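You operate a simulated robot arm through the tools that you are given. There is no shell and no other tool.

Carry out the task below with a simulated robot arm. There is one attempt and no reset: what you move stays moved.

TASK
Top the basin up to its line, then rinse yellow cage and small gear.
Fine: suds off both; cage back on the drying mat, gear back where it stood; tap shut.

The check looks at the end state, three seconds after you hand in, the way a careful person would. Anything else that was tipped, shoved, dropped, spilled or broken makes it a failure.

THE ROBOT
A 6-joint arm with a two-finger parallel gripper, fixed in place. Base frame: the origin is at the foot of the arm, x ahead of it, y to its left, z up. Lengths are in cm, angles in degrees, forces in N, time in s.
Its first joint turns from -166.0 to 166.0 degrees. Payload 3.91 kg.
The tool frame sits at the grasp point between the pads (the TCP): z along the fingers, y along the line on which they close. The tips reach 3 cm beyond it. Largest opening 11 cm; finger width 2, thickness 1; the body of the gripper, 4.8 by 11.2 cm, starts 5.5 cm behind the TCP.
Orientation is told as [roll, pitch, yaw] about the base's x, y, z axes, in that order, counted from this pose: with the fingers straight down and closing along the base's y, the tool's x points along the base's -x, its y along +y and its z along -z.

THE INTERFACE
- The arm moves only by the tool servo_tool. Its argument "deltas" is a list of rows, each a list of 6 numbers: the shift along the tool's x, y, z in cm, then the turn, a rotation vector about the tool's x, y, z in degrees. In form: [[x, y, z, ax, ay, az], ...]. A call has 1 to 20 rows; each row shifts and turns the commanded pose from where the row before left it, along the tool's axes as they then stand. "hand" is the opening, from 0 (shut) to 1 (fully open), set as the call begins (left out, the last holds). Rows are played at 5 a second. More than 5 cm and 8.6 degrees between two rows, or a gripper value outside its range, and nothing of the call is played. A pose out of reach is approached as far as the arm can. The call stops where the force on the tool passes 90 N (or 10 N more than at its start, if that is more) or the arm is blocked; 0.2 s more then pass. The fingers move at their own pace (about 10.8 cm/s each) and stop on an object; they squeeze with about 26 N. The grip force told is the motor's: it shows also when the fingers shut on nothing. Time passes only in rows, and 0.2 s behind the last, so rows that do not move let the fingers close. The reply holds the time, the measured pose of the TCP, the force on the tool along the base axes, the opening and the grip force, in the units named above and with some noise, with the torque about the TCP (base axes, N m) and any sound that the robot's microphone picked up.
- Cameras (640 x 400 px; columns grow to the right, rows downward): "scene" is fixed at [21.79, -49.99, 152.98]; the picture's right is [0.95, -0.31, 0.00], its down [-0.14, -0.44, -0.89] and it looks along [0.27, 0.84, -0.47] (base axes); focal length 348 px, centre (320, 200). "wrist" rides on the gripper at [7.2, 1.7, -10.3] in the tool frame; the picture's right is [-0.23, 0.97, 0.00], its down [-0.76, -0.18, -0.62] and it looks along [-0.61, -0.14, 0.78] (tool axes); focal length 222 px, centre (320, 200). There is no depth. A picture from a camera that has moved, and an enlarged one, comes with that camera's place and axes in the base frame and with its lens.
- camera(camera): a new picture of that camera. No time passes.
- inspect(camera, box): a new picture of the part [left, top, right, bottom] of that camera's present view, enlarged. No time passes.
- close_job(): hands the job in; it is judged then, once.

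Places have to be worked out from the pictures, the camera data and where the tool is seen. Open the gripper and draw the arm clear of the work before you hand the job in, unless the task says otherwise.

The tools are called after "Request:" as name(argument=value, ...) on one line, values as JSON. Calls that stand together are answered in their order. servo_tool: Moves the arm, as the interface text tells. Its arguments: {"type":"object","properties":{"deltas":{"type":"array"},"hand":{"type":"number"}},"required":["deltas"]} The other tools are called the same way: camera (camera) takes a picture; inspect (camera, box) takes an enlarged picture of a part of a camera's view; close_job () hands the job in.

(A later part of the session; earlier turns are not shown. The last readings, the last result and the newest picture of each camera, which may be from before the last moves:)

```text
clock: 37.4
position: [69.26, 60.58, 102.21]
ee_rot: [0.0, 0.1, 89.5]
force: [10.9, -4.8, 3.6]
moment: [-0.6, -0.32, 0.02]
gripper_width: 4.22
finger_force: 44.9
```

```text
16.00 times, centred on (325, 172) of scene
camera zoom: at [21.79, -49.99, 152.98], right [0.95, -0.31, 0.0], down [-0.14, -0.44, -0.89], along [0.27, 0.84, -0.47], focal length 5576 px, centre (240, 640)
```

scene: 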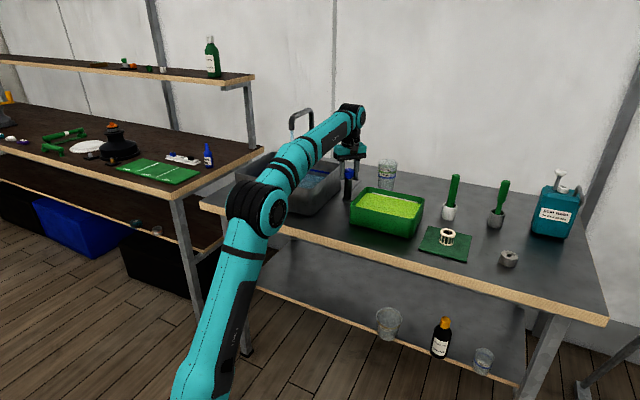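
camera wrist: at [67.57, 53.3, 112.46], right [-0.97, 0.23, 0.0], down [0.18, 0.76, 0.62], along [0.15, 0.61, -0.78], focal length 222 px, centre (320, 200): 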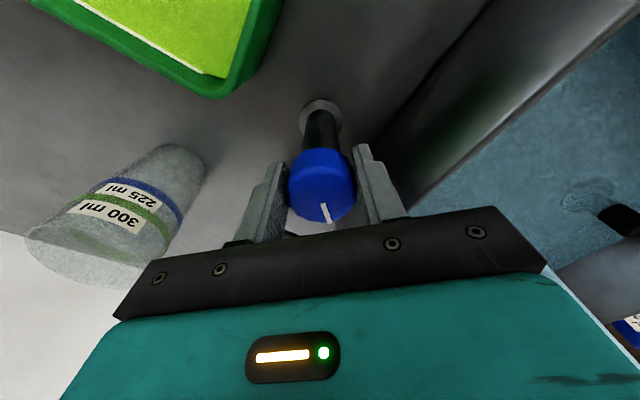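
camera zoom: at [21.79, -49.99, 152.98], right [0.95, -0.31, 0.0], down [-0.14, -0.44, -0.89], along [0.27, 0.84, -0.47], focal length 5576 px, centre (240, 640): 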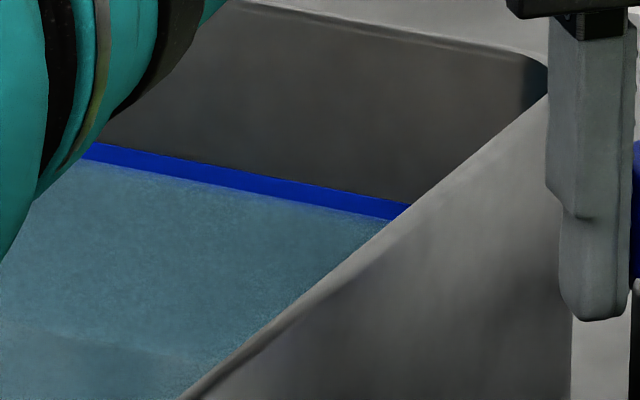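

The water is now about a third up the line's width. I'll turn the knob clockwise by the same 48° to shut it.

Request:
servo_tool(deltas=[[0, 0, 0, 0, 0, 8], [0, 0, 0, 0, 0, 8], [0, 0, 0, 0, 0, 8], [0, 0, 0, 0, 0, 8], [0, 0, 0, 0, 0, 8], [0, 0, 0, 0, 0, 8]])

Request:
inspect(camera="scene", box=[240, 90, 360, 190])

Request:
inspect(camera="wrist", box=[240, 130, 400, 230])

Request:
inspect(camera="scene", box=[305, 160, 345, 185])

```text
clock: 38.8
position: [69.21, 60.68, 102.16]
ee_rot: [0.1, 0.0, 41.5]
force: [-3.1, -4.9, -8.2]
moment: [0.17, -0.06, 1.51]
gripper_width: 4.25
finger_force: 44.7
```

```text
4.00 times, centred on (300, 140) of scene
camera zoom: at [21.79, -49.99, 152.98], right [0.95, -0.31, 0.0], down [-0.14, -0.44, -0.89], along [0.27, 0.84, -0.47], focal length 1394 px, centre (400, 440)
```

zoom: 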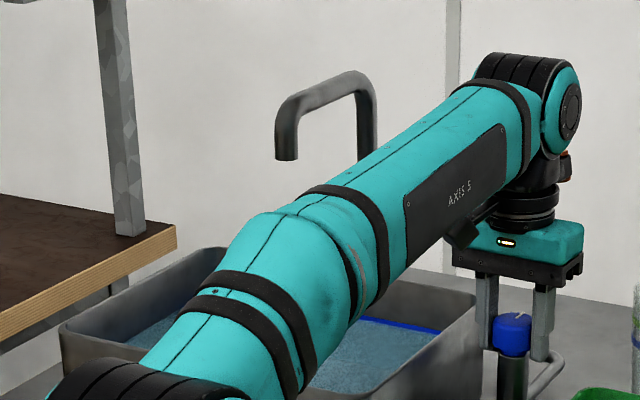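

```text
4.00 times, centred on (320, 180) of wrist
camera zoom: at [62.67, 57.27, 112.45], right [-0.48, 0.88, 0.0], down [0.69, 0.37, 0.62], along [0.55, 0.3, -0.78], focal length 888 px, centre (320, 280)
```

zoom: 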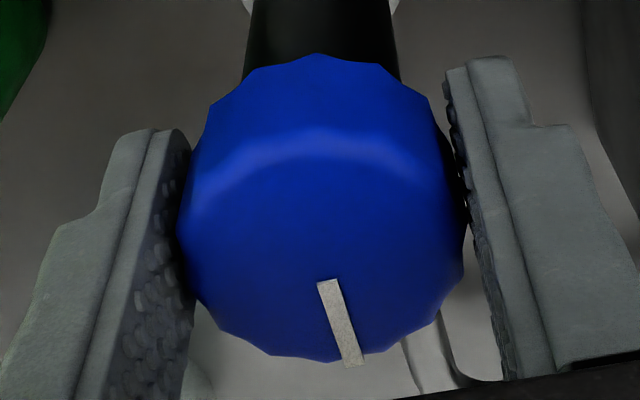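

```text
16.00 times, centred on (325, 172) of scene
camera zoom: at [21.79, -49.99, 152.98], right [0.95, -0.31, 0.0], down [-0.14, -0.44, -0.89], along [0.27, 0.84, -0.47], focal length 5576 px, centre (240, 640)
```

zoom: 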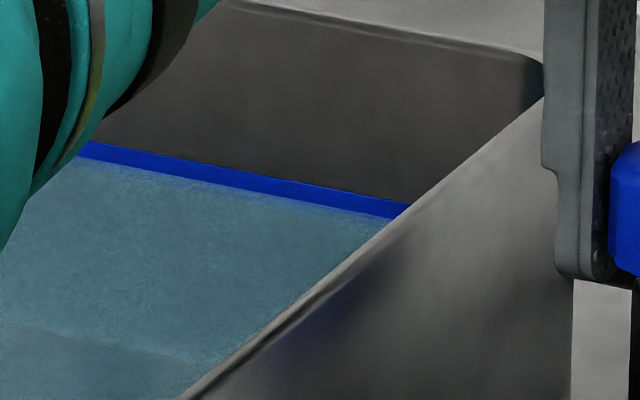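

The stream has stopped, the torque of 1.5 N·m shows the knob is against its stop, and the level is mid-line. I'll release and rise, then confirm the tap stays shut.

Request:
servo_tool(deltas=[[0, 0, 0, 0, 0, 0], [0, 0, 0, 0, 0, 0], [0, 0, -2, 0, 0, 0], [0, 0, -3, 0, 0, 0], [0, 0, -3, 0, 0, 0], [0, 0, -3, 0, 0, 0]], hand=0.6)

Request:
camera(camera="scene")

Request:
camera(camera="wrist")

```text
clock: 40.2
position: [69.17, 60.68, 113.32]
ee_rot: [0.0, 0.0, 41.5]
force: [-0.6, 0.6, 0.6]
moment: [0.0, -0.02, 0.03]
gripper_width: 6.58
finger_force: 0.0
```

```text
taken
```

scene: 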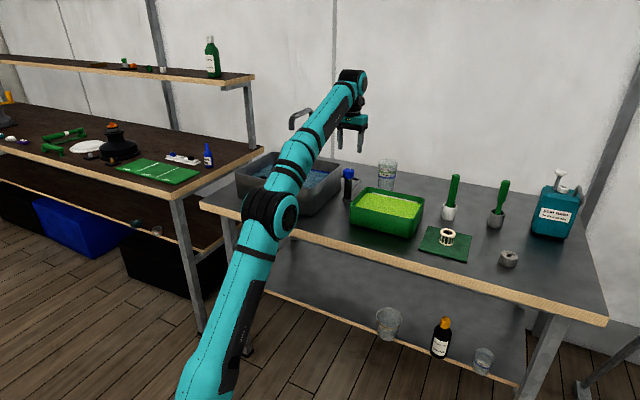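

```text
taken
camera wrist: at [62.72, 57.2, 123.51], right [-0.48, 0.88, 0.0], down [0.69, 0.37, 0.62], along [0.55, 0.3, -0.78], focal length 222 px, centre (320, 200)
```

wrist: 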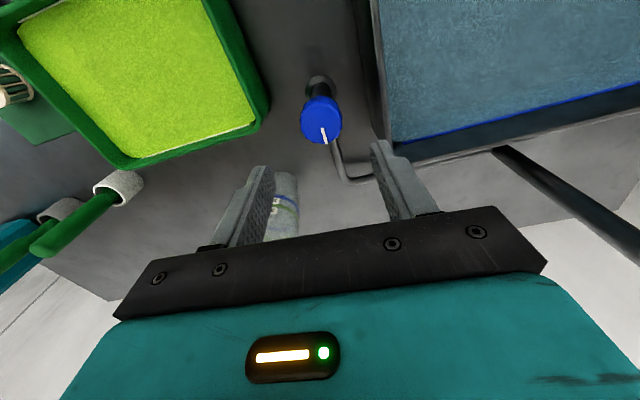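

The tap is shut with no stream. Next I'll travel at z≈113 over toward the cage and turn the tool to about yaw 15° to look at the mat and gear.

Request:
servo_tool(deltas=[[2.384, -4.35, 0, 0, 0, 0], [2.384, -4.35, 0, 0, 0, 0], [2.384, -4.35, 0, 0, 0, 0], [2.384, -4.35, 0, 0, 0, 0], [2.384, -4.35, 0, 0, 0, 0], [2.384, -4.35, 0, 0, 0, 0], [2.384, -4.35, 0, 0, 0, 0], [2.384, -4.35, 0, 0, 0, 0], [0, 0, 0, 0, 0, 6.6], [0, 0, 0, 0, 0, 6.6], [0, 0, 0, 0, 0, 6.6], [0, 0, 0, 0, 0, 6.6]])

Request:
camera(camera="scene")

Request:
camera(camera="wrist")

Request:
inspect(camera="scene", box=[220, 95, 380, 220])

```text
clock: 42.8
position: [78.07, 21.95, 113.15]
ee_rot: [0.0, 0.0, 15.1]
force: [0.1, -0.3, 0.8]
moment: [-0.02, 0.02, 0.04]
gripper_width: 6.64
finger_force: 0.1
```

```text
taken
```

scene: 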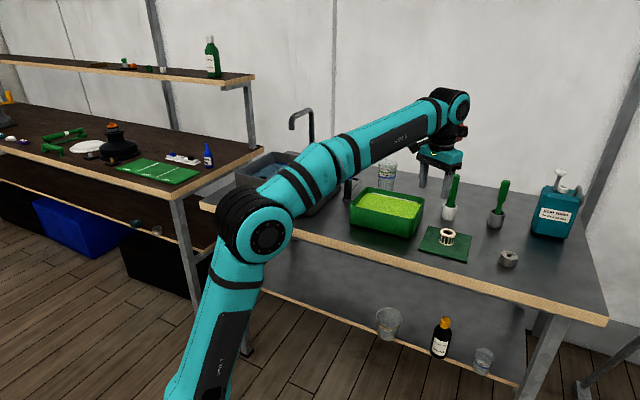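

```text
taken
camera wrist: at [70.64, 21.8, 123.46], right [-0.03, 1.0, 0.0], down [0.78, 0.03, 0.62], along [0.62, 0.02, -0.78], focal length 222 px, centre (320, 200)
```

wrist: 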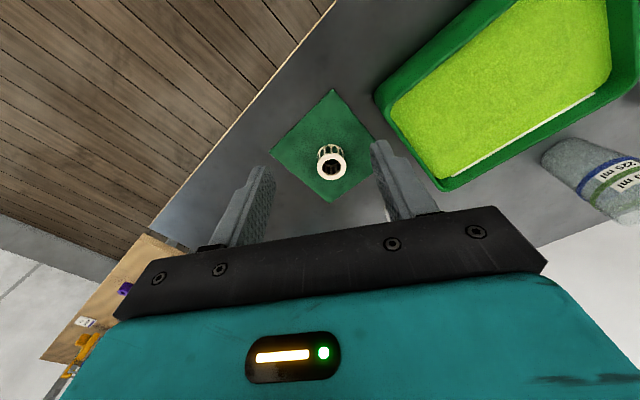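

```text
3.20 times, centred on (300, 158) of scene
camera zoom: at [21.79, -49.99, 152.98], right [0.95, -0.31, 0.0], down [-0.14, -0.44, -0.89], along [0.27, 0.84, -0.47], focal length 1115 px, centre (384, 336)
```

zoom: 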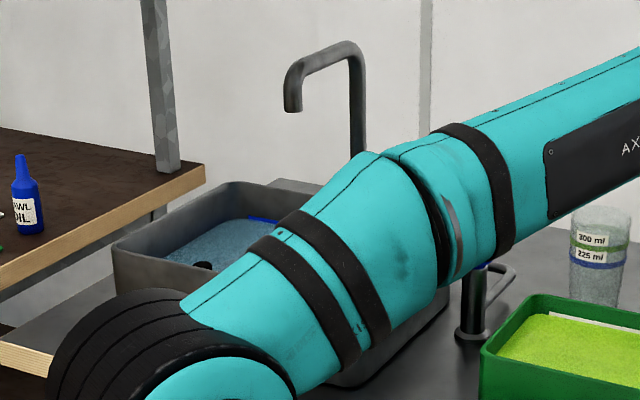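

The tap is dry. I'll take a close look at the cage and mat.

Request:
inspect(camera="wrist", box=[260, 80, 400, 210])

Request:
inspect(camera="scene", box=[415, 215, 535, 290])

```text
3.08 times, centred on (330, 145) of wrist
camera zoom: at [70.64, 21.8, 123.46], right [-0.03, 1.0, 0.0], down [0.78, 0.03, 0.62], along [0.62, 0.02, -0.78], focal length 684 px, centre (289, 369)
```

zoom: 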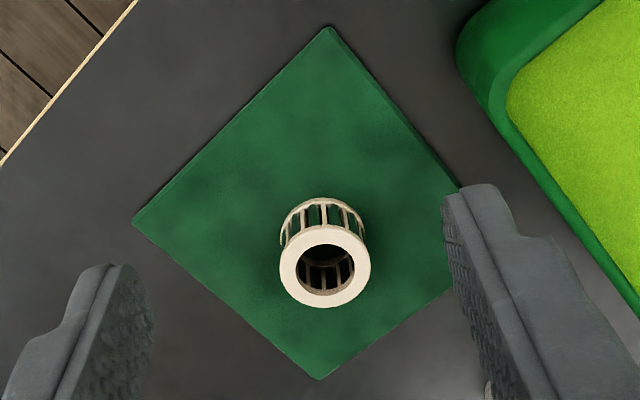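

```text
5.33 times, centred on (475, 252) of scene
camera zoom: at [21.79, -49.99, 152.98], right [0.95, -0.31, 0.0], down [-0.14, -0.44, -0.89], along [0.27, 0.84, -0.47], focal length 1859 px, centre (-507, -80)
```

zoom: 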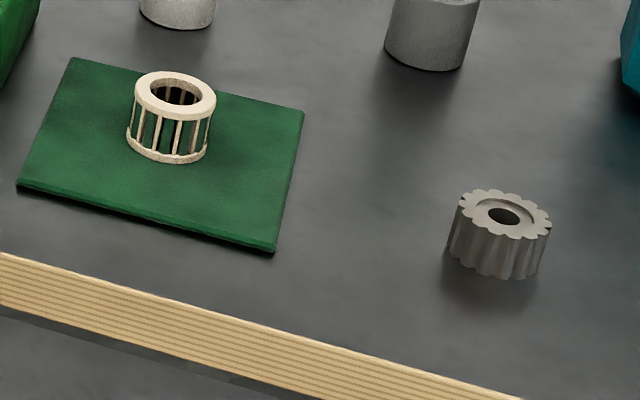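

The cage top is near (87.5, 24.3, z≈94), and it is about 4.8 cm in diameter and 3.5 cm tall. I'll move to 10 cm above it for a final alignment check.

Request:
servo_tool(deltas=[[-3.235, -0.08, 3.05, 0, 0, 0], [-3.235, -0.08, 3.05, 0, 0, 0], [-3.235, -0.08, 3.05, 0, 0, 0], [0, 0, 0, 0, 0, 0]])

Request:
camera(camera="wrist")

Request:
inspect(camera="wrist", box=[240, 70, 400, 170])

Request:
inspect(camera="scene", box=[380, 160, 540, 290])

```text
clock: 43.8
position: [87.53, 24.33, 103.93]
ee_rot: [0.1, 0.1, 15.1]
force: [-0.3, -1.0, -0.6]
moment: [0.06, 0.0, 0.01]
gripper_width: 6.61
finger_force: 0.0
```

```text
taken
camera wrist: at [80.1, 24.15, 114.3], right [-0.04, 1.0, 0.0], down [0.78, 0.03, 0.62], along [0.62, 0.02, -0.78], focal length 222 px, centre (320, 200)
```

wrist: 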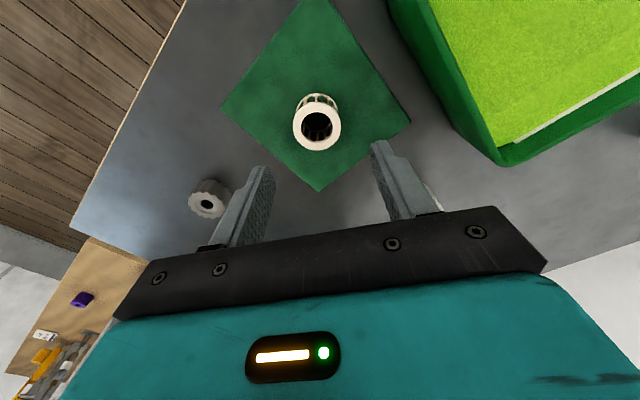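

```text
4.00 times, centred on (320, 120) of wrist
camera zoom: at [80.1, 24.15, 114.3], right [-0.04, 1.0, 0.0], down [0.78, 0.03, 0.62], along [0.62, 0.02, -0.78], focal length 888 px, centre (320, 520)
```

zoom: 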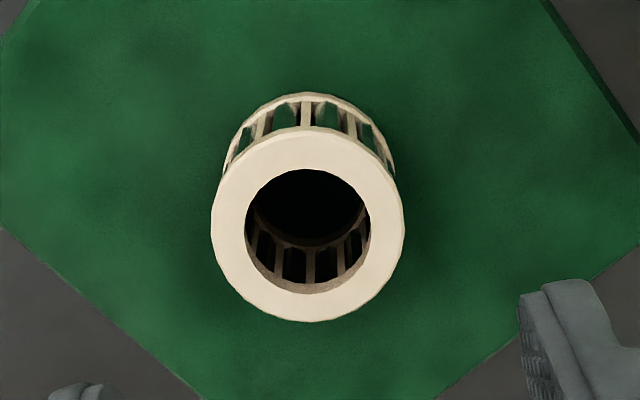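

```text
3.08 times, centred on (460, 225) of scene
camera zoom: at [21.79, -49.99, 152.98], right [0.95, -0.31, 0.0], down [-0.14, -0.44, -0.89], along [0.27, 0.84, -0.47], focal length 1072 px, centre (-111, 123)
```

zoom: 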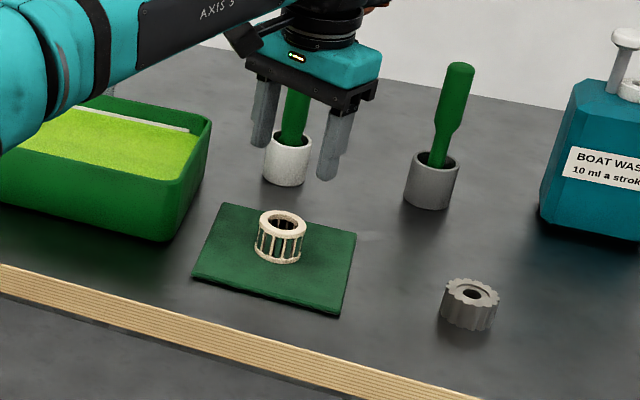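

The cage is about 0.28 cm to the −y side of the tool, and fore-aft is aligned. I'll correct that and descend to TCP z≈94.3, keeping the tips about 0.8 cm above the mat.

Request:
servo_tool(deltas=[[0, -0.28, 3, 0, 0, 0], [0, 0, 3, 0, 0, 0], [0, 0, 2, 0, 0, 0], [0, 0, 1, 0, 0, 0], [0, 0, 0.6, 0, 0, 0], [0, 0, 0, 0, 0, 0]])

Request:
inspect(camera="wrist", box=[220, 110, 420, 240])

Request:
inspect(camera="scene", box=[400, 190, 500, 270])

```text
clock: 45.2
position: [87.51, 23.99, 94.48]
ee_rot: [-0.1, 0.0, 15.1]
force: [0.5, -0.4, 0.4]
moment: [0.0, 0.0, -0.01]
gripper_width: 6.6
finger_force: 0.1
```

```text
3.08 times, centred on (320, 175) of wrist
camera zoom: at [80.17, 23.79, 104.74], right [-0.04, 1.0, 0.0], down [0.78, 0.03, 0.62], along [0.62, 0.02, -0.78], focal length 684 px, centre (320, 277)
```

zoom: 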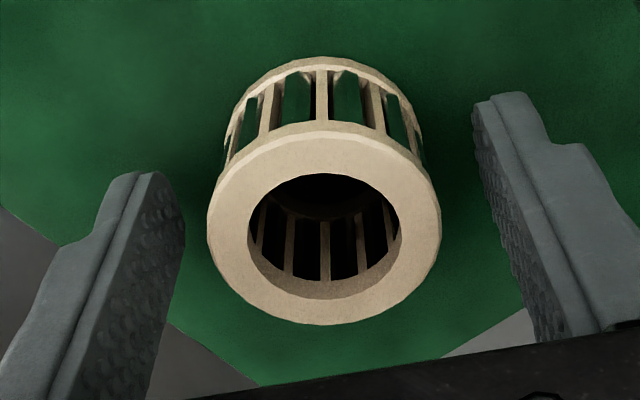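

```text
5.00 times, centred on (450, 230) of scene
camera zoom: at [21.79, -49.99, 152.98], right [0.95, -0.31, 0.0], down [-0.14, -0.44, -0.89], along [0.27, 0.84, -0.47], focal length 1742 px, centre (-330, 50)
```

zoom: 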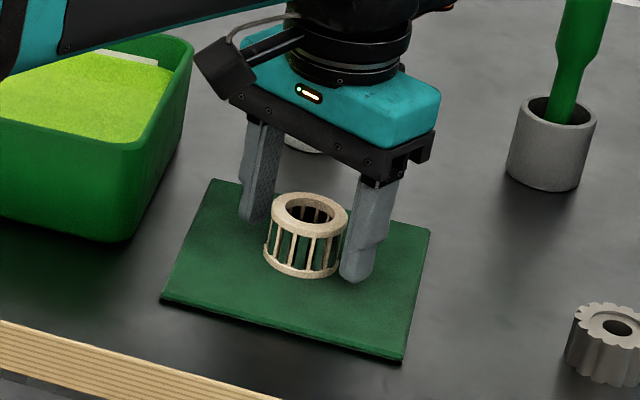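

The cage is centred between the fingers. I'll close on it.

Request:
servo_tool(deltas=[[0, 0, 0, 0, 0, 0], [0, 0, 0, 0, 0, 0], [0, 0, 0, 0, 0, 0]], hand=0)

Request:
inspect(camera="wrist", box=[220, 110, 420, 240])

```text
clock: 46.0
position: [87.49, 23.88, 94.5]
ee_rot: [0.0, 0.0, 15.2]
force: [0.3, -0.6, 0.3]
moment: [-0.01, 0.02, 0.01]
gripper_width: 4.9
finger_force: 25.7
```

```text
3.08 times, centred on (320, 175) of wrist
camera zoom: at [80.18, 23.79, 104.74], right [-0.04, 1.0, 0.0], down [0.78, 0.03, 0.62], along [0.62, 0.02, -0.78], focal length 684 px, centre (320, 277)
```

zoom: 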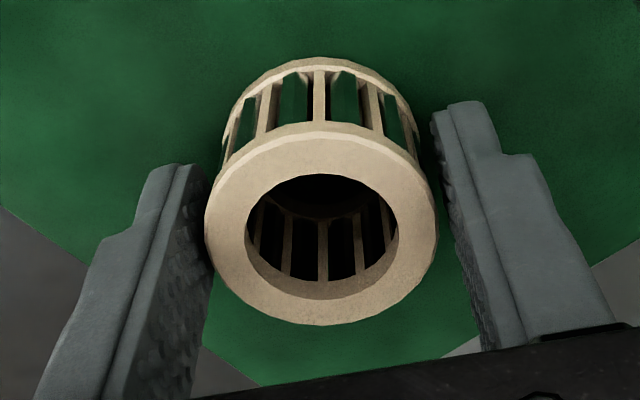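

Gripped at 4.9 cm width with steady force. I'll lift straight up and check the hold.

Request:
servo_tool(deltas=[[0, 0, -1, 0, 0, 0], [0, 0, -2, 0, 0, 0], [0, 0, -3, 0, 0, 0], [0, 0, -4, 0, 0, 0], [0, 0, -4, 0, 0, 0], [0, 0, -4, 0, 0, 0]])

Request:
camera(camera="scene")

Request:
inspect(camera="wrist", box=[220, 110, 420, 240])

```text
clock: 47.4
position: [87.43, 24.0, 112.37]
ee_rot: [0.0, 0.1, 15.1]
force: [0.6, -1.0, -1.1]
moment: [0.0, 0.06, -0.03]
gripper_width: 4.88
finger_force: 26.0
```

```text
taken
```

scene: 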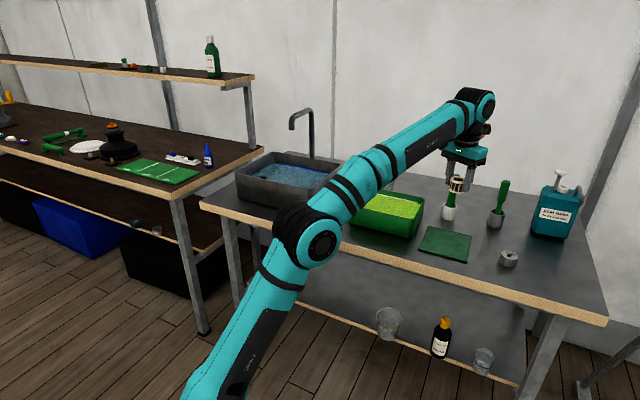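

```text
3.08 times, centred on (320, 175) of wrist
camera zoom: at [80.12, 23.83, 122.69], right [-0.04, 1.0, 0.0], down [0.78, 0.03, 0.62], along [0.62, 0.02, -0.78], focal length 684 px, centre (320, 277)
```

zoom: 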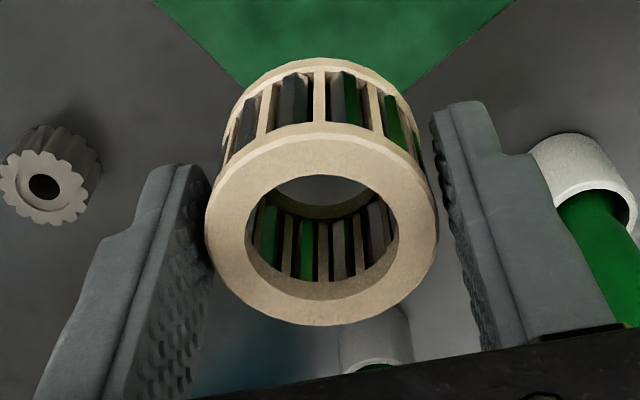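

The cage is held well. The basin is now unobstructed in the scene view, so I'll verify its level and geometry before moving over.

Request:
inspect(camera="scene", box=[225, 90, 385, 220])

Request:
inspect(camera="scene", box=[275, 150, 339, 190])

```text
3.08 times, centred on (305, 155) of scene
camera zoom: at [21.79, -49.99, 152.98], right [0.95, -0.31, 0.0], down [-0.14, -0.44, -0.89], along [0.27, 0.84, -0.47], focal length 1072 px, centre (366, 338)
```

zoom: 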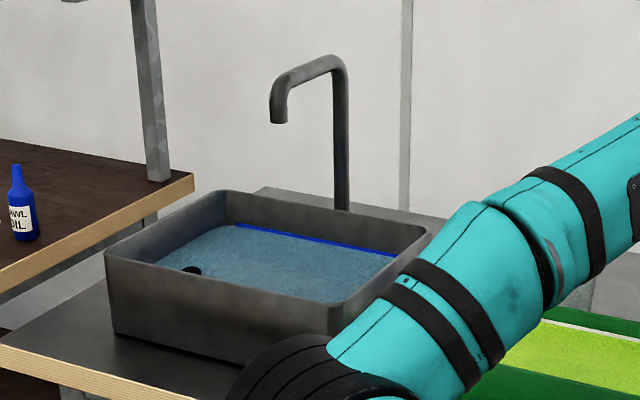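

```text
10.00 times, centred on (307, 170) of scene
camera zoom: at [21.79, -49.99, 152.98], right [0.95, -0.31, 0.0], down [-0.14, -0.44, -0.89], along [0.27, 0.84, -0.47], focal length 3485 px, centre (450, 500)
```

zoom: 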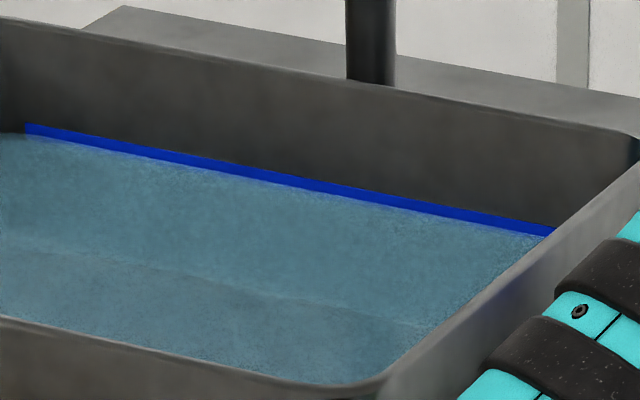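

The water sits at the line, and the basin corners resolve to roughly (29,75), (52,53), (69,71), (46,92). I'll carry the cage at z≈112 to above (50,65), well away from the spout at about (51,77), and align to yaw 46°.

Request:
servo_tool(deltas=[[2.119, 4.111, 0, 0, 0, 0], [2.119, 4.111, 0, 0, 0, 0], [2.119, 4.111, 0, 0, 0, 0], [2.119, 4.111, 0, 0, 0, 0], [2.119, 4.111, 0, 0, 0, 0], [2.119, 4.111, 0, 0, 0, 0], [2.119, 4.111, 0, 0, 0, 0], [2.119, 4.111, 0, 0, 0, 0], [2.119, 4.111, 0, 0, 0, 0], [2.119, 4.111, 0, 0, 0, 0], [2.119, 4.111, 0, 0, 0, 0], [2.119, 4.111, 0, 0, 0, 0], [0, 0, 0, 0, 0, -7.75], [0, 0, 0, 0, 0, -7.75], [0, 0, 0, 0, 0, -7.75], [0, 0, 0, 0, 0, -7.75]])

Request:
camera(camera="scene")

Request:
camera(camera="wrist")

```text
clock: 50.8
position: [50.09, 64.98, 112.36]
ee_rot: [0.0, -0.1, 46.2]
force: [-0.1, -1.1, -0.8]
moment: [0.02, 0.0, 0.01]
gripper_width: 4.87
finger_force: 26.3
```

```text
taken
```

scene: 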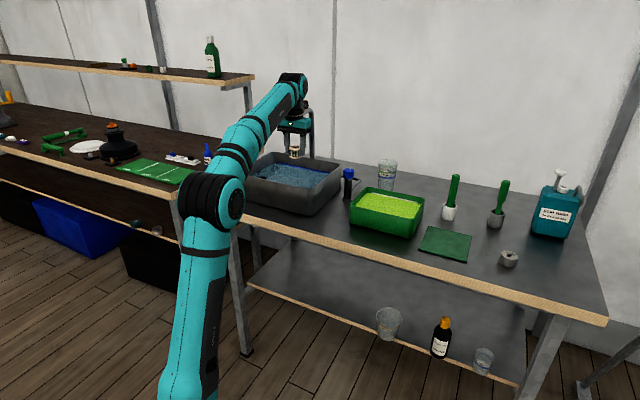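

```text
taken
camera wrist: at [43.87, 61.01, 122.74], right [-0.55, 0.84, 0.0], down [0.66, 0.43, 0.62], along [0.52, 0.34, -0.78], focal length 222 px, centre (320, 200)
```

wrist: 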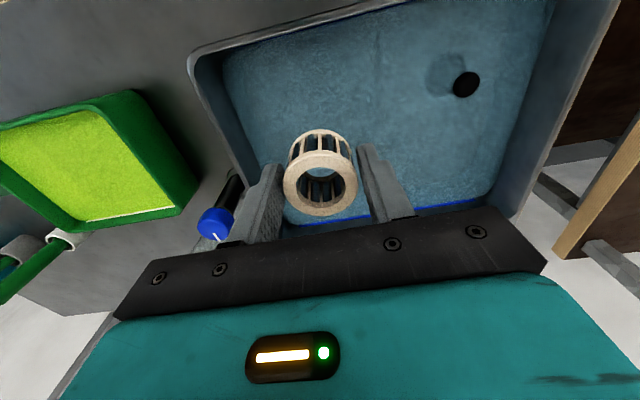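

The cage is above the basin. Before lowering, I'll check the wrist's clearance to the spout, which is hidden behind the arm in the scene view.

Request:
inspect(camera="scene", box=[240, 60, 368, 190])

Request:
inspect(camera="scene", box=[270, 70, 330, 130])

```text
3.08 times, centred on (304, 125) of scene
camera zoom: at [21.79, -49.99, 152.98], right [0.95, -0.31, 0.0], down [-0.14, -0.44, -0.89], along [0.27, 0.84, -0.47], focal length 1072 px, centre (369, 431)
```

zoom: 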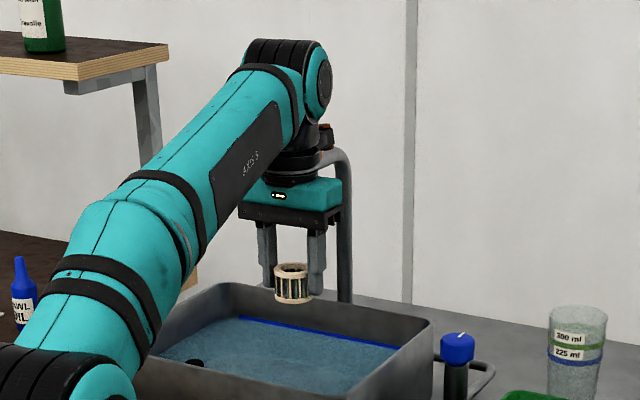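

```text
6.67 times, centred on (300, 100) of scene
camera zoom: at [21.79, -49.99, 152.98], right [0.95, -0.31, 0.0], down [-0.14, -0.44, -0.89], along [0.27, 0.84, -0.47], focal length 2323 px, centre (453, 867)
```

zoom: 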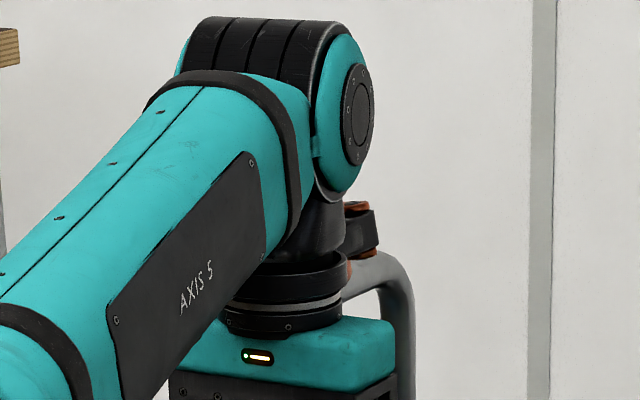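

The wrist's orange-capped joint protrudes outward toward the spout, so I'll shift a bit further toward the front-right of the basin (50.9, 63.3). Then I'll lower in stages, watching as I go.

Request:
servo_tool(deltas=[[0.67, -1.75, 0, 0, 0, 0], [0, 0, 3, 0, 0, 0], [0, 0, 3, 0, 0, 0], [0, 0, 3, 0, 0, 0], [0, 0, 3, 0, 0, 0]])

Request:
camera(camera="wrist")

Request:
inspect(camera="scene", box=[240, 80, 368, 200])

```text
clock: 51.5
position: [50.75, 63.04, 110.99]
ee_rot: [0.5, -2.1, 46.0]
force: [11.4, 12.9, 38.1]
moment: [4.35, 0.21, -1.18]
gripper_width: 4.91
finger_force: 26.2
stopped in row 3: the force on the tool passed its limit at 108 N (the readings are from after the stop); the commanded pose is now the measured one
```

```text
taken
camera wrist: at [44.42, 58.86, 121.09], right [-0.54, 0.84, 0.02], down [0.65, 0.41, 0.65], along [0.54, 0.36, -0.76], focal length 222 px, centre (320, 200)
```

wrist: 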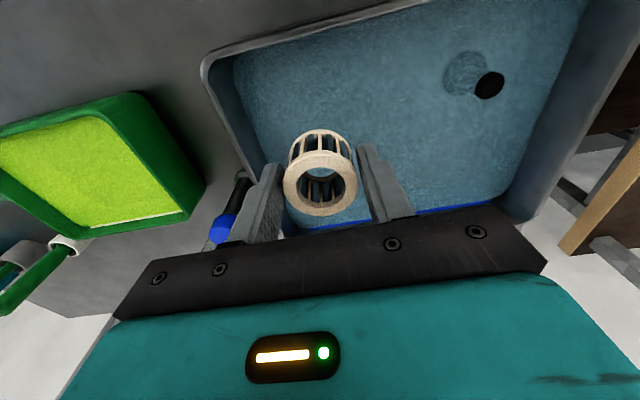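

```text
3.33 times, centred on (304, 140) of scene
camera zoom: at [21.79, -49.99, 152.98], right [0.95, -0.31, 0.0], down [-0.14, -0.44, -0.89], along [0.27, 0.84, -0.47], focal length 1162 px, centre (373, 400)
```

zoom: 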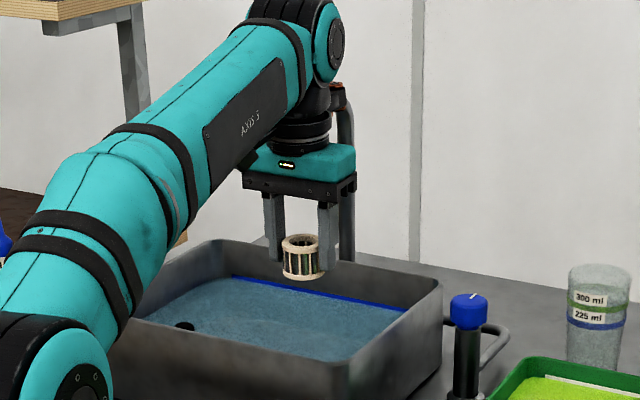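

The wrist touched the spout from above, with 38 N upward. I'll back straight up off it at once and then inspect.

Request:
servo_tool(deltas=[[0, 0, -1.5, 0, 0, 0], [0, 0, -2, 0, 0, 0], [0, 0, -3, 0, 0, 0]])

Request:
inspect(camera="scene", box=[240, 60, 368, 190])

```text
clock: 52.2
position: [50.84, 63.11, 117.08]
ee_rot: [0.3, -1.3, 46.0]
force: [-0.2, -0.3, -1.2]
moment: [0.02, 0.02, 0.01]
gripper_width: 4.87
finger_force: 26.6
```

```text
3.08 times, centred on (304, 125) of scene
camera zoom: at [21.79, -49.99, 152.98], right [0.95, -0.31, 0.0], down [-0.14, -0.44, -0.89], along [0.27, 0.84, -0.47], focal length 1072 px, centre (369, 431)
```

zoom: 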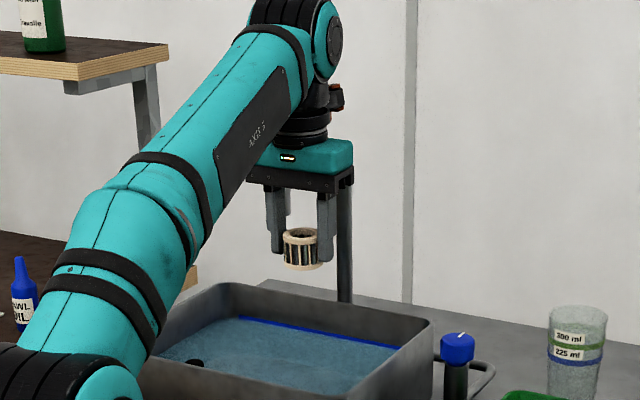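

The cage is still held and contact is released. I need the spout's true position, so I'll retreat up and back and tilt the tool so the wrist camera can see the spout from the front.

Request:
servo_tool(deltas=[[3.64, -0.353, -2.57, 0, 0, 0], [3.64, -0.353, -2.57, 0, 0, 0], [3.64, -0.353, -2.57, 0, 0, 0], [3.64, -0.353, -2.57, 0, 0, 0], [3.64, -0.353, -2.57, 0, 0, 0], [3.64, -0.353, -2.57, 0, 0, 0], [3.64, -0.353, -2.57, 0, 0, 0], [0, 0, 0, 0, -7, 0], [0, 0, 0, 0, -7, 0], [0, 0, 0, 0, -7, 0], [0, 0, 0, 0, -7, 0], [0, 0, 0, 0, -7, 0]])

Request:
camera(camera="wrist")

Request:
camera(camera="scene")

```text
clock: 54.9
position: [34.46, 42.4, 131.88]
ee_rot: [0.4, -36.4, 45.8]
force: [0.5, 0.2, -2.0]
moment: [-0.05, 0.05, 0.01]
gripper_width: 4.88
finger_force: 26.0
out of reach, approached as far as the arm can: row 6, 7
```

```text
taken
camera wrist: at [25.01, 35.06, 135.82], right [-0.57, 0.81, 0.14], down [0.3, 0.05, 0.95], along [0.76, 0.59, -0.27], focal length 222 px, centre (320, 200)
```

wrist: 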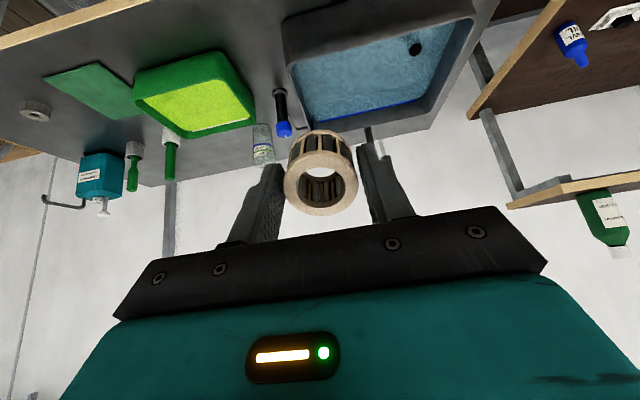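

```text
taken
```

scene: 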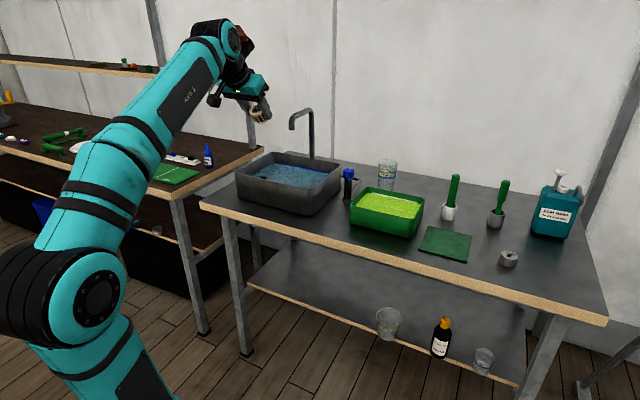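

The spout is hidden behind a finger. I'll pan about 16° and tilt 14° more to bring it into the open part of the image.

Request:
servo_tool(deltas=[[0, 0, 0, 6.1, 1.4, 5.0], [0, 0, 0, 6.1, 1.4, 5.0], [0, 0, 0, 1.6, -6.8, 0], [0, 0, 0, 1.6, -6.8, 0]])

Request:
camera(camera="wrist")

```text
clock: 55.9
position: [34.42, 42.43, 131.88]
ee_rot: [-9.4, -47.5, 35.6]
force: [-0.1, -0.4, -0.9]
moment: [-0.03, -0.01, -0.01]
gripper_width: 4.9
finger_force: 25.7
```

```text
taken
camera wrist: at [22.64, 38.11, 133.21], right [-0.34, 0.94, 0.06], down [0.07, -0.04, 1.0], along [0.94, 0.34, -0.06], focal length 222 px, centre (320, 200)
```

wrist: 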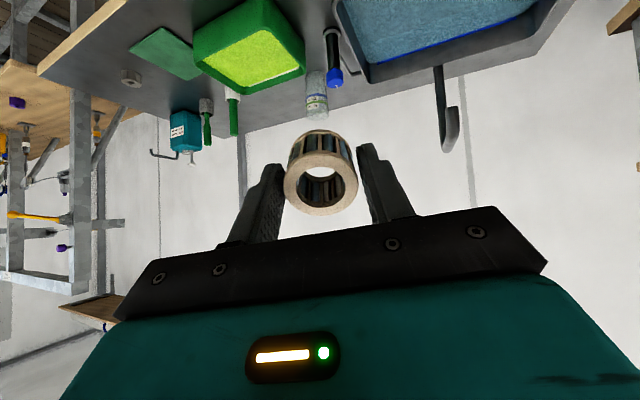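

The spout is now clearly visible at image right. I'll zoom in to triangulate it.

Request:
inspect(camera="wrist", box=[390, 30, 550, 170])

Request:
inspect(camera="scene", box=[260, 90, 340, 170])

```text
2.86 times, centred on (470, 100) of wrist
camera zoom: at [22.64, 38.11, 133.21], right [-0.34, 0.94, 0.06], down [0.07, -0.04, 1.0], along [0.94, 0.34, -0.06], focal length 635 px, centre (-109, 486)
```

zoom: 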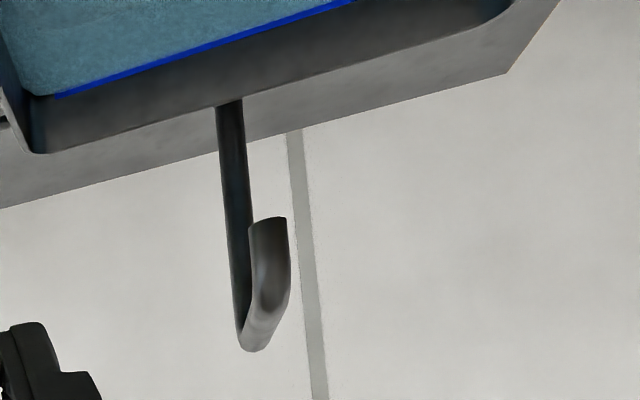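

```text
5.00 times, centred on (300, 130) of scene
camera zoom: at [21.79, -49.99, 152.98], right [0.95, -0.31, 0.0], down [-0.14, -0.44, -0.89], along [0.27, 0.84, -0.47], focal length 1742 px, centre (420, 550)
```

zoom: 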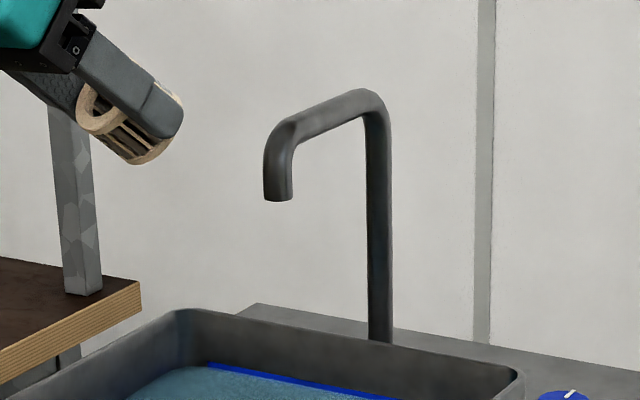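

The spout now triangulates cleanly: outlet at (50.5, 74.2, z≈115.5), tube top at z≈121, pipe at (61.3, 84.2), so the outlet is over the basin centre. I'll level the tool again and photograph the wrist against the wall to size the protruding block.

Request:
servo_tool(deltas=[[0, 0, 0, -1.6, 6.8, 0], [0, 0, 0, -1.6, 6.8, 0], [0, 0, 0, -6.1, -1.4, -5.0], [0, 0, 0, -6.1, -1.4, -5.0], [0, 0, 0, 0, 7.28, 0], [0, 0, 0, 0, 7.28, 0], [0, 0, 0, 0, 7.28, 0], [0, 0, 0, 0, 7.28, 0], [0, 0, 0, 0, 7.28, 0], [0, 0, 0, 0, 0, 0]])

Request:
camera(camera="scene")

Request:
inspect(camera="scene", box=[190, 10, 310, 130])

```text
clock: 58.0
position: [34.48, 42.52, 130.53]
ee_rot: [0.4, -0.4, 46.0]
force: [-1.0, -0.2, -1.7]
moment: [-0.01, 0.01, 0.03]
gripper_width: 4.86
finger_force: 26.2
out of reach, approached as far as the arm can: row 9
```

```text
taken
```

scene: 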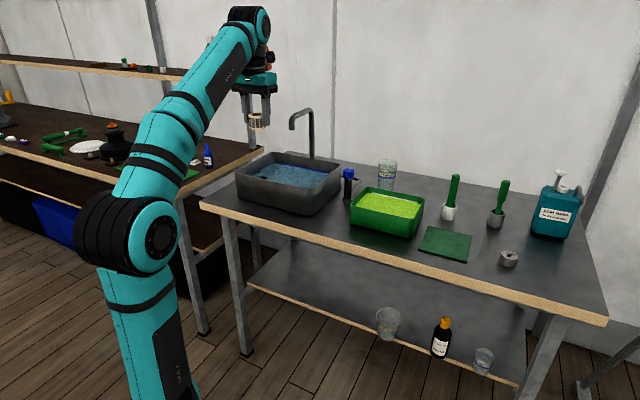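

```text
3.33 times, centred on (250, 70) of scene
camera zoom: at [21.79, -49.99, 152.98], right [0.95, -0.31, 0.0], down [-0.14, -0.44, -0.89], along [0.27, 0.84, -0.47], focal length 1162 px, centre (553, 633)
```

zoom: 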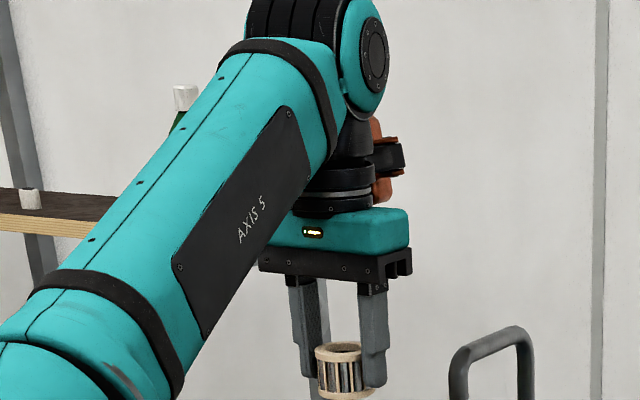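

From both views, the spout runs along the basin's centre line, and the wrist block reaches about 14 cm outward and about 17° counter-clockwise of the arm. So I'll dip left of centre in the front, at about (43.0, 70.2), where the block clears the spout and the plug stem at (40,76) stays about 5–6 cm away. Moving above that point first.

Request:
servo_tool(deltas=[[-3.69, 1.87, 2.07, 0, 0, 0], [-3.69, 1.87, 2.07, 0, 0, 0], [-3.69, 1.87, 2.07, 0, 0, 0], [-3.69, 1.87, 2.07, 0, 0, 0], [-3.69, 1.87, 2.07, 0, 0, 0], [-3.69, 1.87, 2.07, 0, 0, 0], [-3.69, 1.87, 2.07, 0, 0, 0], [0, 0, 0, 0, 0, 0]])

Request:
camera(camera="wrist")

Request:
inspect(camera="scene", box=[210, 50, 350, 200])

```text
clock: 59.9
position: [42.81, 70.15, 116.16]
ee_rot: [0.3, 0.0, 46.0]
force: [0.0, 0.8, -2.0]
moment: [-0.02, -0.02, -0.01]
gripper_width: 4.9
finger_force: 25.9
```

```text
taken
camera wrist: at [36.71, 66.14, 126.46], right [-0.54, 0.84, 0.01], down [0.66, 0.42, 0.62], along [0.52, 0.34, -0.78], focal length 222 px, centre (320, 200)
```

wrist: 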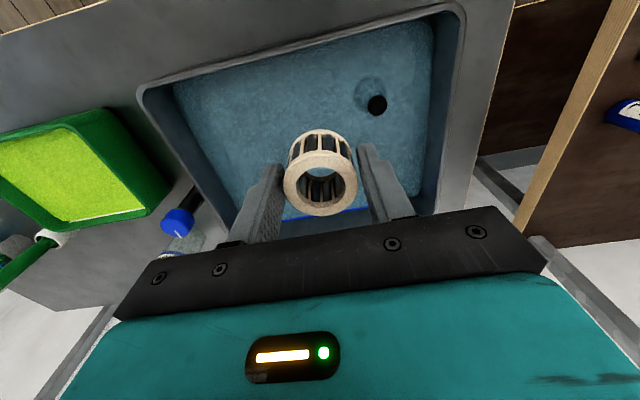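

```text
2.67 times, centred on (280, 125) of scene
camera zoom: at [21.79, -49.99, 152.98], right [0.95, -0.31, 0.0], down [-0.14, -0.44, -0.89], along [0.27, 0.84, -0.47], focal length 929 px, centre (427, 400)
```

zoom: 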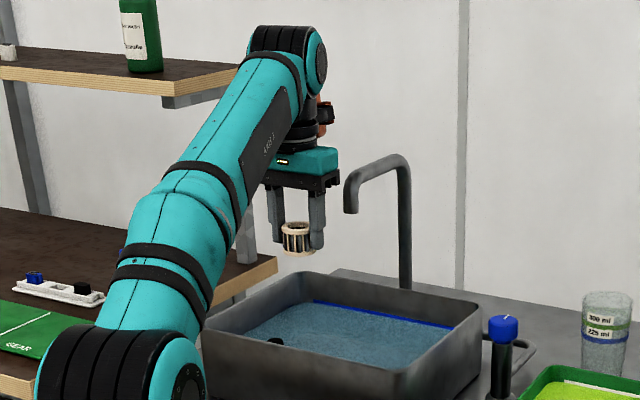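

The point under the tool is open water: the plug is about 7 cm to the left, the front rim about 5.8 cm behind, and the spout well to the right. I'll lower to just above the rim first.

Request:
servo_tool(deltas=[[0, 0, 2, 0, 0, 0], [0, 0, 2, 0, 0, 0], [0, 0, 2, 0, 0, 0], [0, 0, 2, 0, 0, 0], [0, 0, 2, 0, 0, 0], [0, 0, 1, 0, 0, 0]])

Request:
inspect(camera="scene", box=[210, 60, 350, 210])

Request:
camera(camera="wrist")

```text
clock: 61.2
position: [42.76, 70.33, 105.2]
ee_rot: [0.2, -0.2, 45.9]
force: [-0.1, -0.6, -1.2]
moment: [-0.02, -0.04, 0.01]
gripper_width: 4.86
finger_force: 26.2
```

```text
2.67 times, centred on (280, 135) of scene
camera zoom: at [21.79, -49.99, 152.98], right [0.95, -0.31, 0.0], down [-0.14, -0.44, -0.89], along [0.27, 0.84, -0.47], focal length 929 px, centre (427, 373)
```

zoom: 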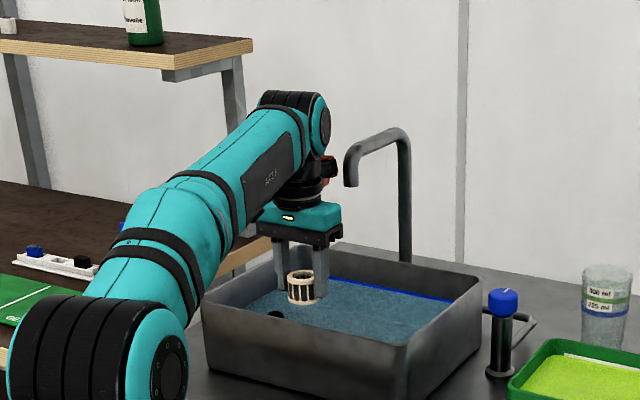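

```text
taken
camera wrist: at [36.67, 66.19, 115.54], right [-0.54, 0.84, 0.01], down [0.66, 0.42, 0.62], along [0.52, 0.34, -0.78], focal length 222 px, centre (320, 200)
```

wrist: 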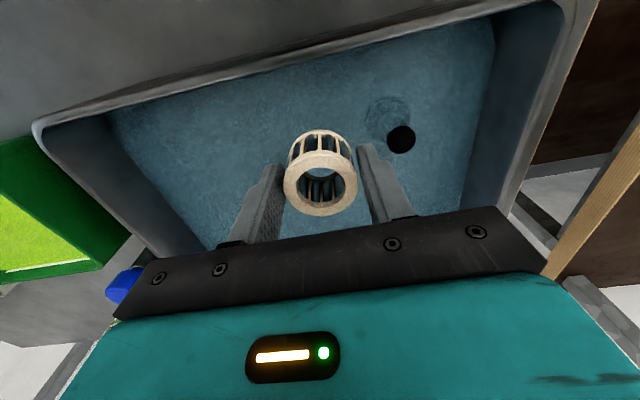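

It is clear so far. I'll continue down so the cage enters the water, watching the force.

Request:
servo_tool(deltas=[[0, 0, 2, 0, 0, 0], [0, 0, 2, 0, 0, 0], [0, 0, 2, 0, 0, 0], [0, 0, 1.5, 0, 0, 0], [0, 0, 1, 0, 0, 0]])

Request:
inspect(camera="scene", box=[230, 100, 350, 220])

Request:
inspect(camera="wrist", box=[200, 60, 440, 240])

```text
clock: 62.5
position: [42.75, 70.12, 96.69]
ee_rot: [0.4, -0.1, 46.0]
force: [-0.1, 1.0, -0.1]
moment: [0.03, 0.0, 0.01]
gripper_width: 4.9
finger_force: 25.8
```

```text
3.33 times, centred on (290, 160) of scene
camera zoom: at [21.79, -49.99, 152.98], right [0.95, -0.31, 0.0], down [-0.14, -0.44, -0.89], along [0.27, 0.84, -0.47], focal length 1162 px, centre (420, 333)
```

zoom: 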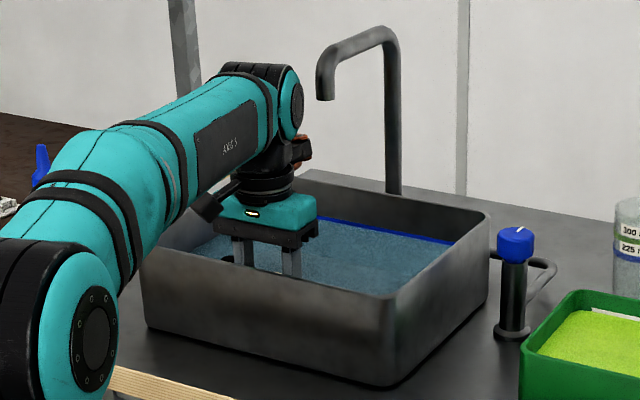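

```text
2.22 times, centred on (320, 150) of wrist
camera zoom: at [36.64, 66.18, 107.07], right [-0.54, 0.84, 0.01], down [0.66, 0.42, 0.62], along [0.52, 0.34, -0.78], focal length 494 px, centre (320, 311)
```

zoom: 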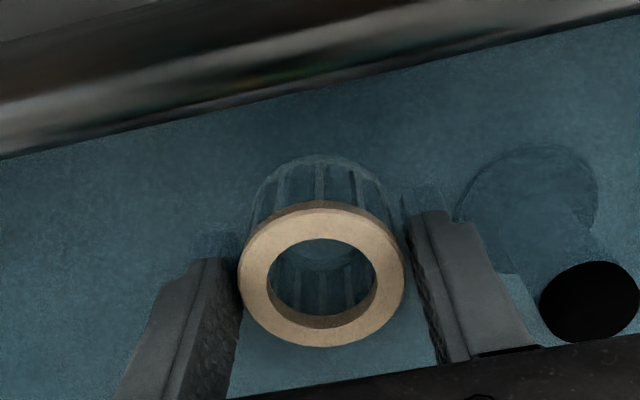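

Most of the cage is under water, with the top ring just proud. I'll lower about 1.3 cm more to submerge it completely, watching for floor contact.

Request:
servo_tool(deltas=[[0, 0, 0.5, 0, 0, 0], [0, 0, 0.5, 0, 0, 0], [0, 0, 0.4, 0, 0, 0]])

Request:
inspect(camera="wrist", box=[200, 60, 440, 240])

Request:
inspect(camera="scene", box=[230, 100, 350, 220])

```text
clock: 63.2
position: [42.76, 70.22, 95.33]
ee_rot: [0.4, -0.1, 46.0]
force: [-0.6, -0.5, -1.0]
moment: [-0.05, 0.01, -0.01]
gripper_width: 4.91
finger_force: 25.9
```

```text
2.22 times, centred on (320, 150) of wrist
camera zoom: at [36.61, 66.22, 105.66], right [-0.54, 0.84, 0.01], down [0.66, 0.42, 0.62], along [0.52, 0.34, -0.78], focal length 494 px, centre (320, 311)
```

zoom: 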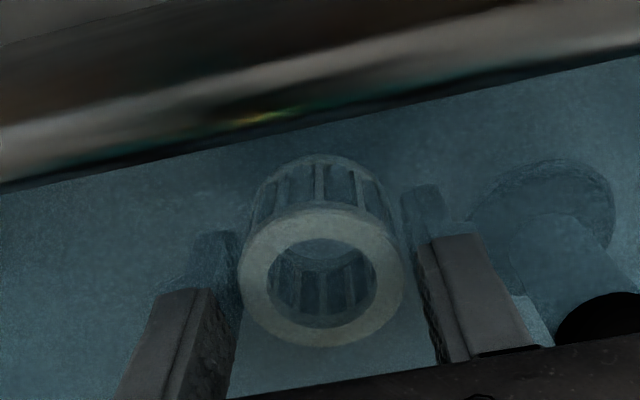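

```text
3.33 times, centred on (290, 160) of scene
camera zoom: at [21.79, -49.99, 152.98], right [0.95, -0.31, 0.0], down [-0.14, -0.44, -0.89], along [0.27, 0.84, -0.47], focal length 1162 px, centre (420, 333)
```

zoom: 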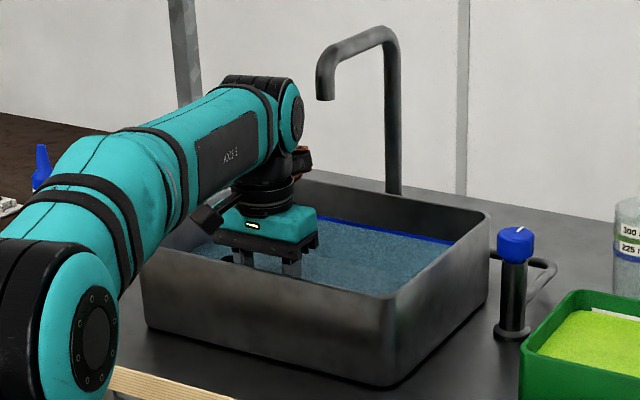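

The cage is fully submerged with no contact force. I'll swish it gently side to side and fore-aft for a few seconds.

Request:
servo_tool(deltas=[[0, -0.8, 0, 0, 0, 0], [0, -0.8, 0, 0, 0, 0], [0, 0.8, 0, 0, 0, 0], [0, 0.8, 0, 0, 0, 0], [0, 0.8, 0, 0, 0, 0], [0, -0.8, 0, 0, 0, 0], [-0.8, 0, 0, 0, 0, 0], [-0.8, 0, 0, 0, 0, 0], [0.8, 0, 0, 0, 0, 0], [0.8, 0, 0, 0, 0, 0], [0, -0.8, 0, 0, 0, 0], [0, -0.8, 0, 0, 0, 0], [0, 0.8, 0, 0, 0, 0], [0, 0.8, 0, 0, 0, 0], [0, 0.8, 0, 0, 0, 0], [0, -0.8, 0, 0, 0, 0], [-0.8, 0, 0, 0, 0, 0], [-0.8, 0, 0, 0, 0, 0], [0.8, 0, 0, 0, 0, 0], [0.8, 0, 0, 0, 0, 0]])

Request:
inspect(camera="wrist", box=[200, 60, 440, 240])

```text
clock: 67.5
position: [42.88, 70.23, 95.33]
ee_rot: [0.2, -0.1, 45.9]
force: [-0.4, 0.6, -1.6]
moment: [-0.01, 0.0, 0.05]
gripper_width: 4.92
finger_force: 25.8
```

```text
2.22 times, centred on (320, 150) of wrist
camera zoom: at [36.68, 66.22, 105.63], right [-0.54, 0.84, 0.01], down [0.66, 0.42, 0.62], along [0.52, 0.34, -0.78], focal length 494 px, centre (320, 311)
```

zoom: 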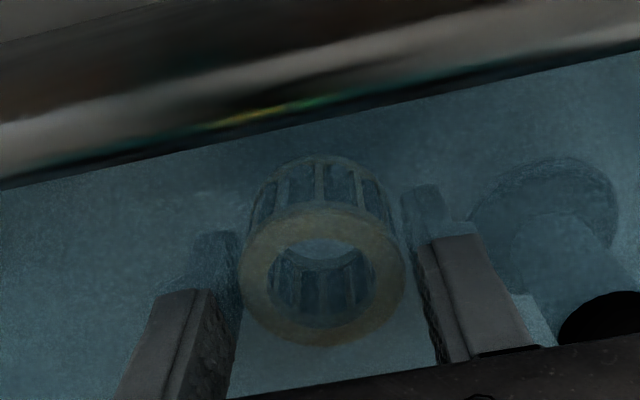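

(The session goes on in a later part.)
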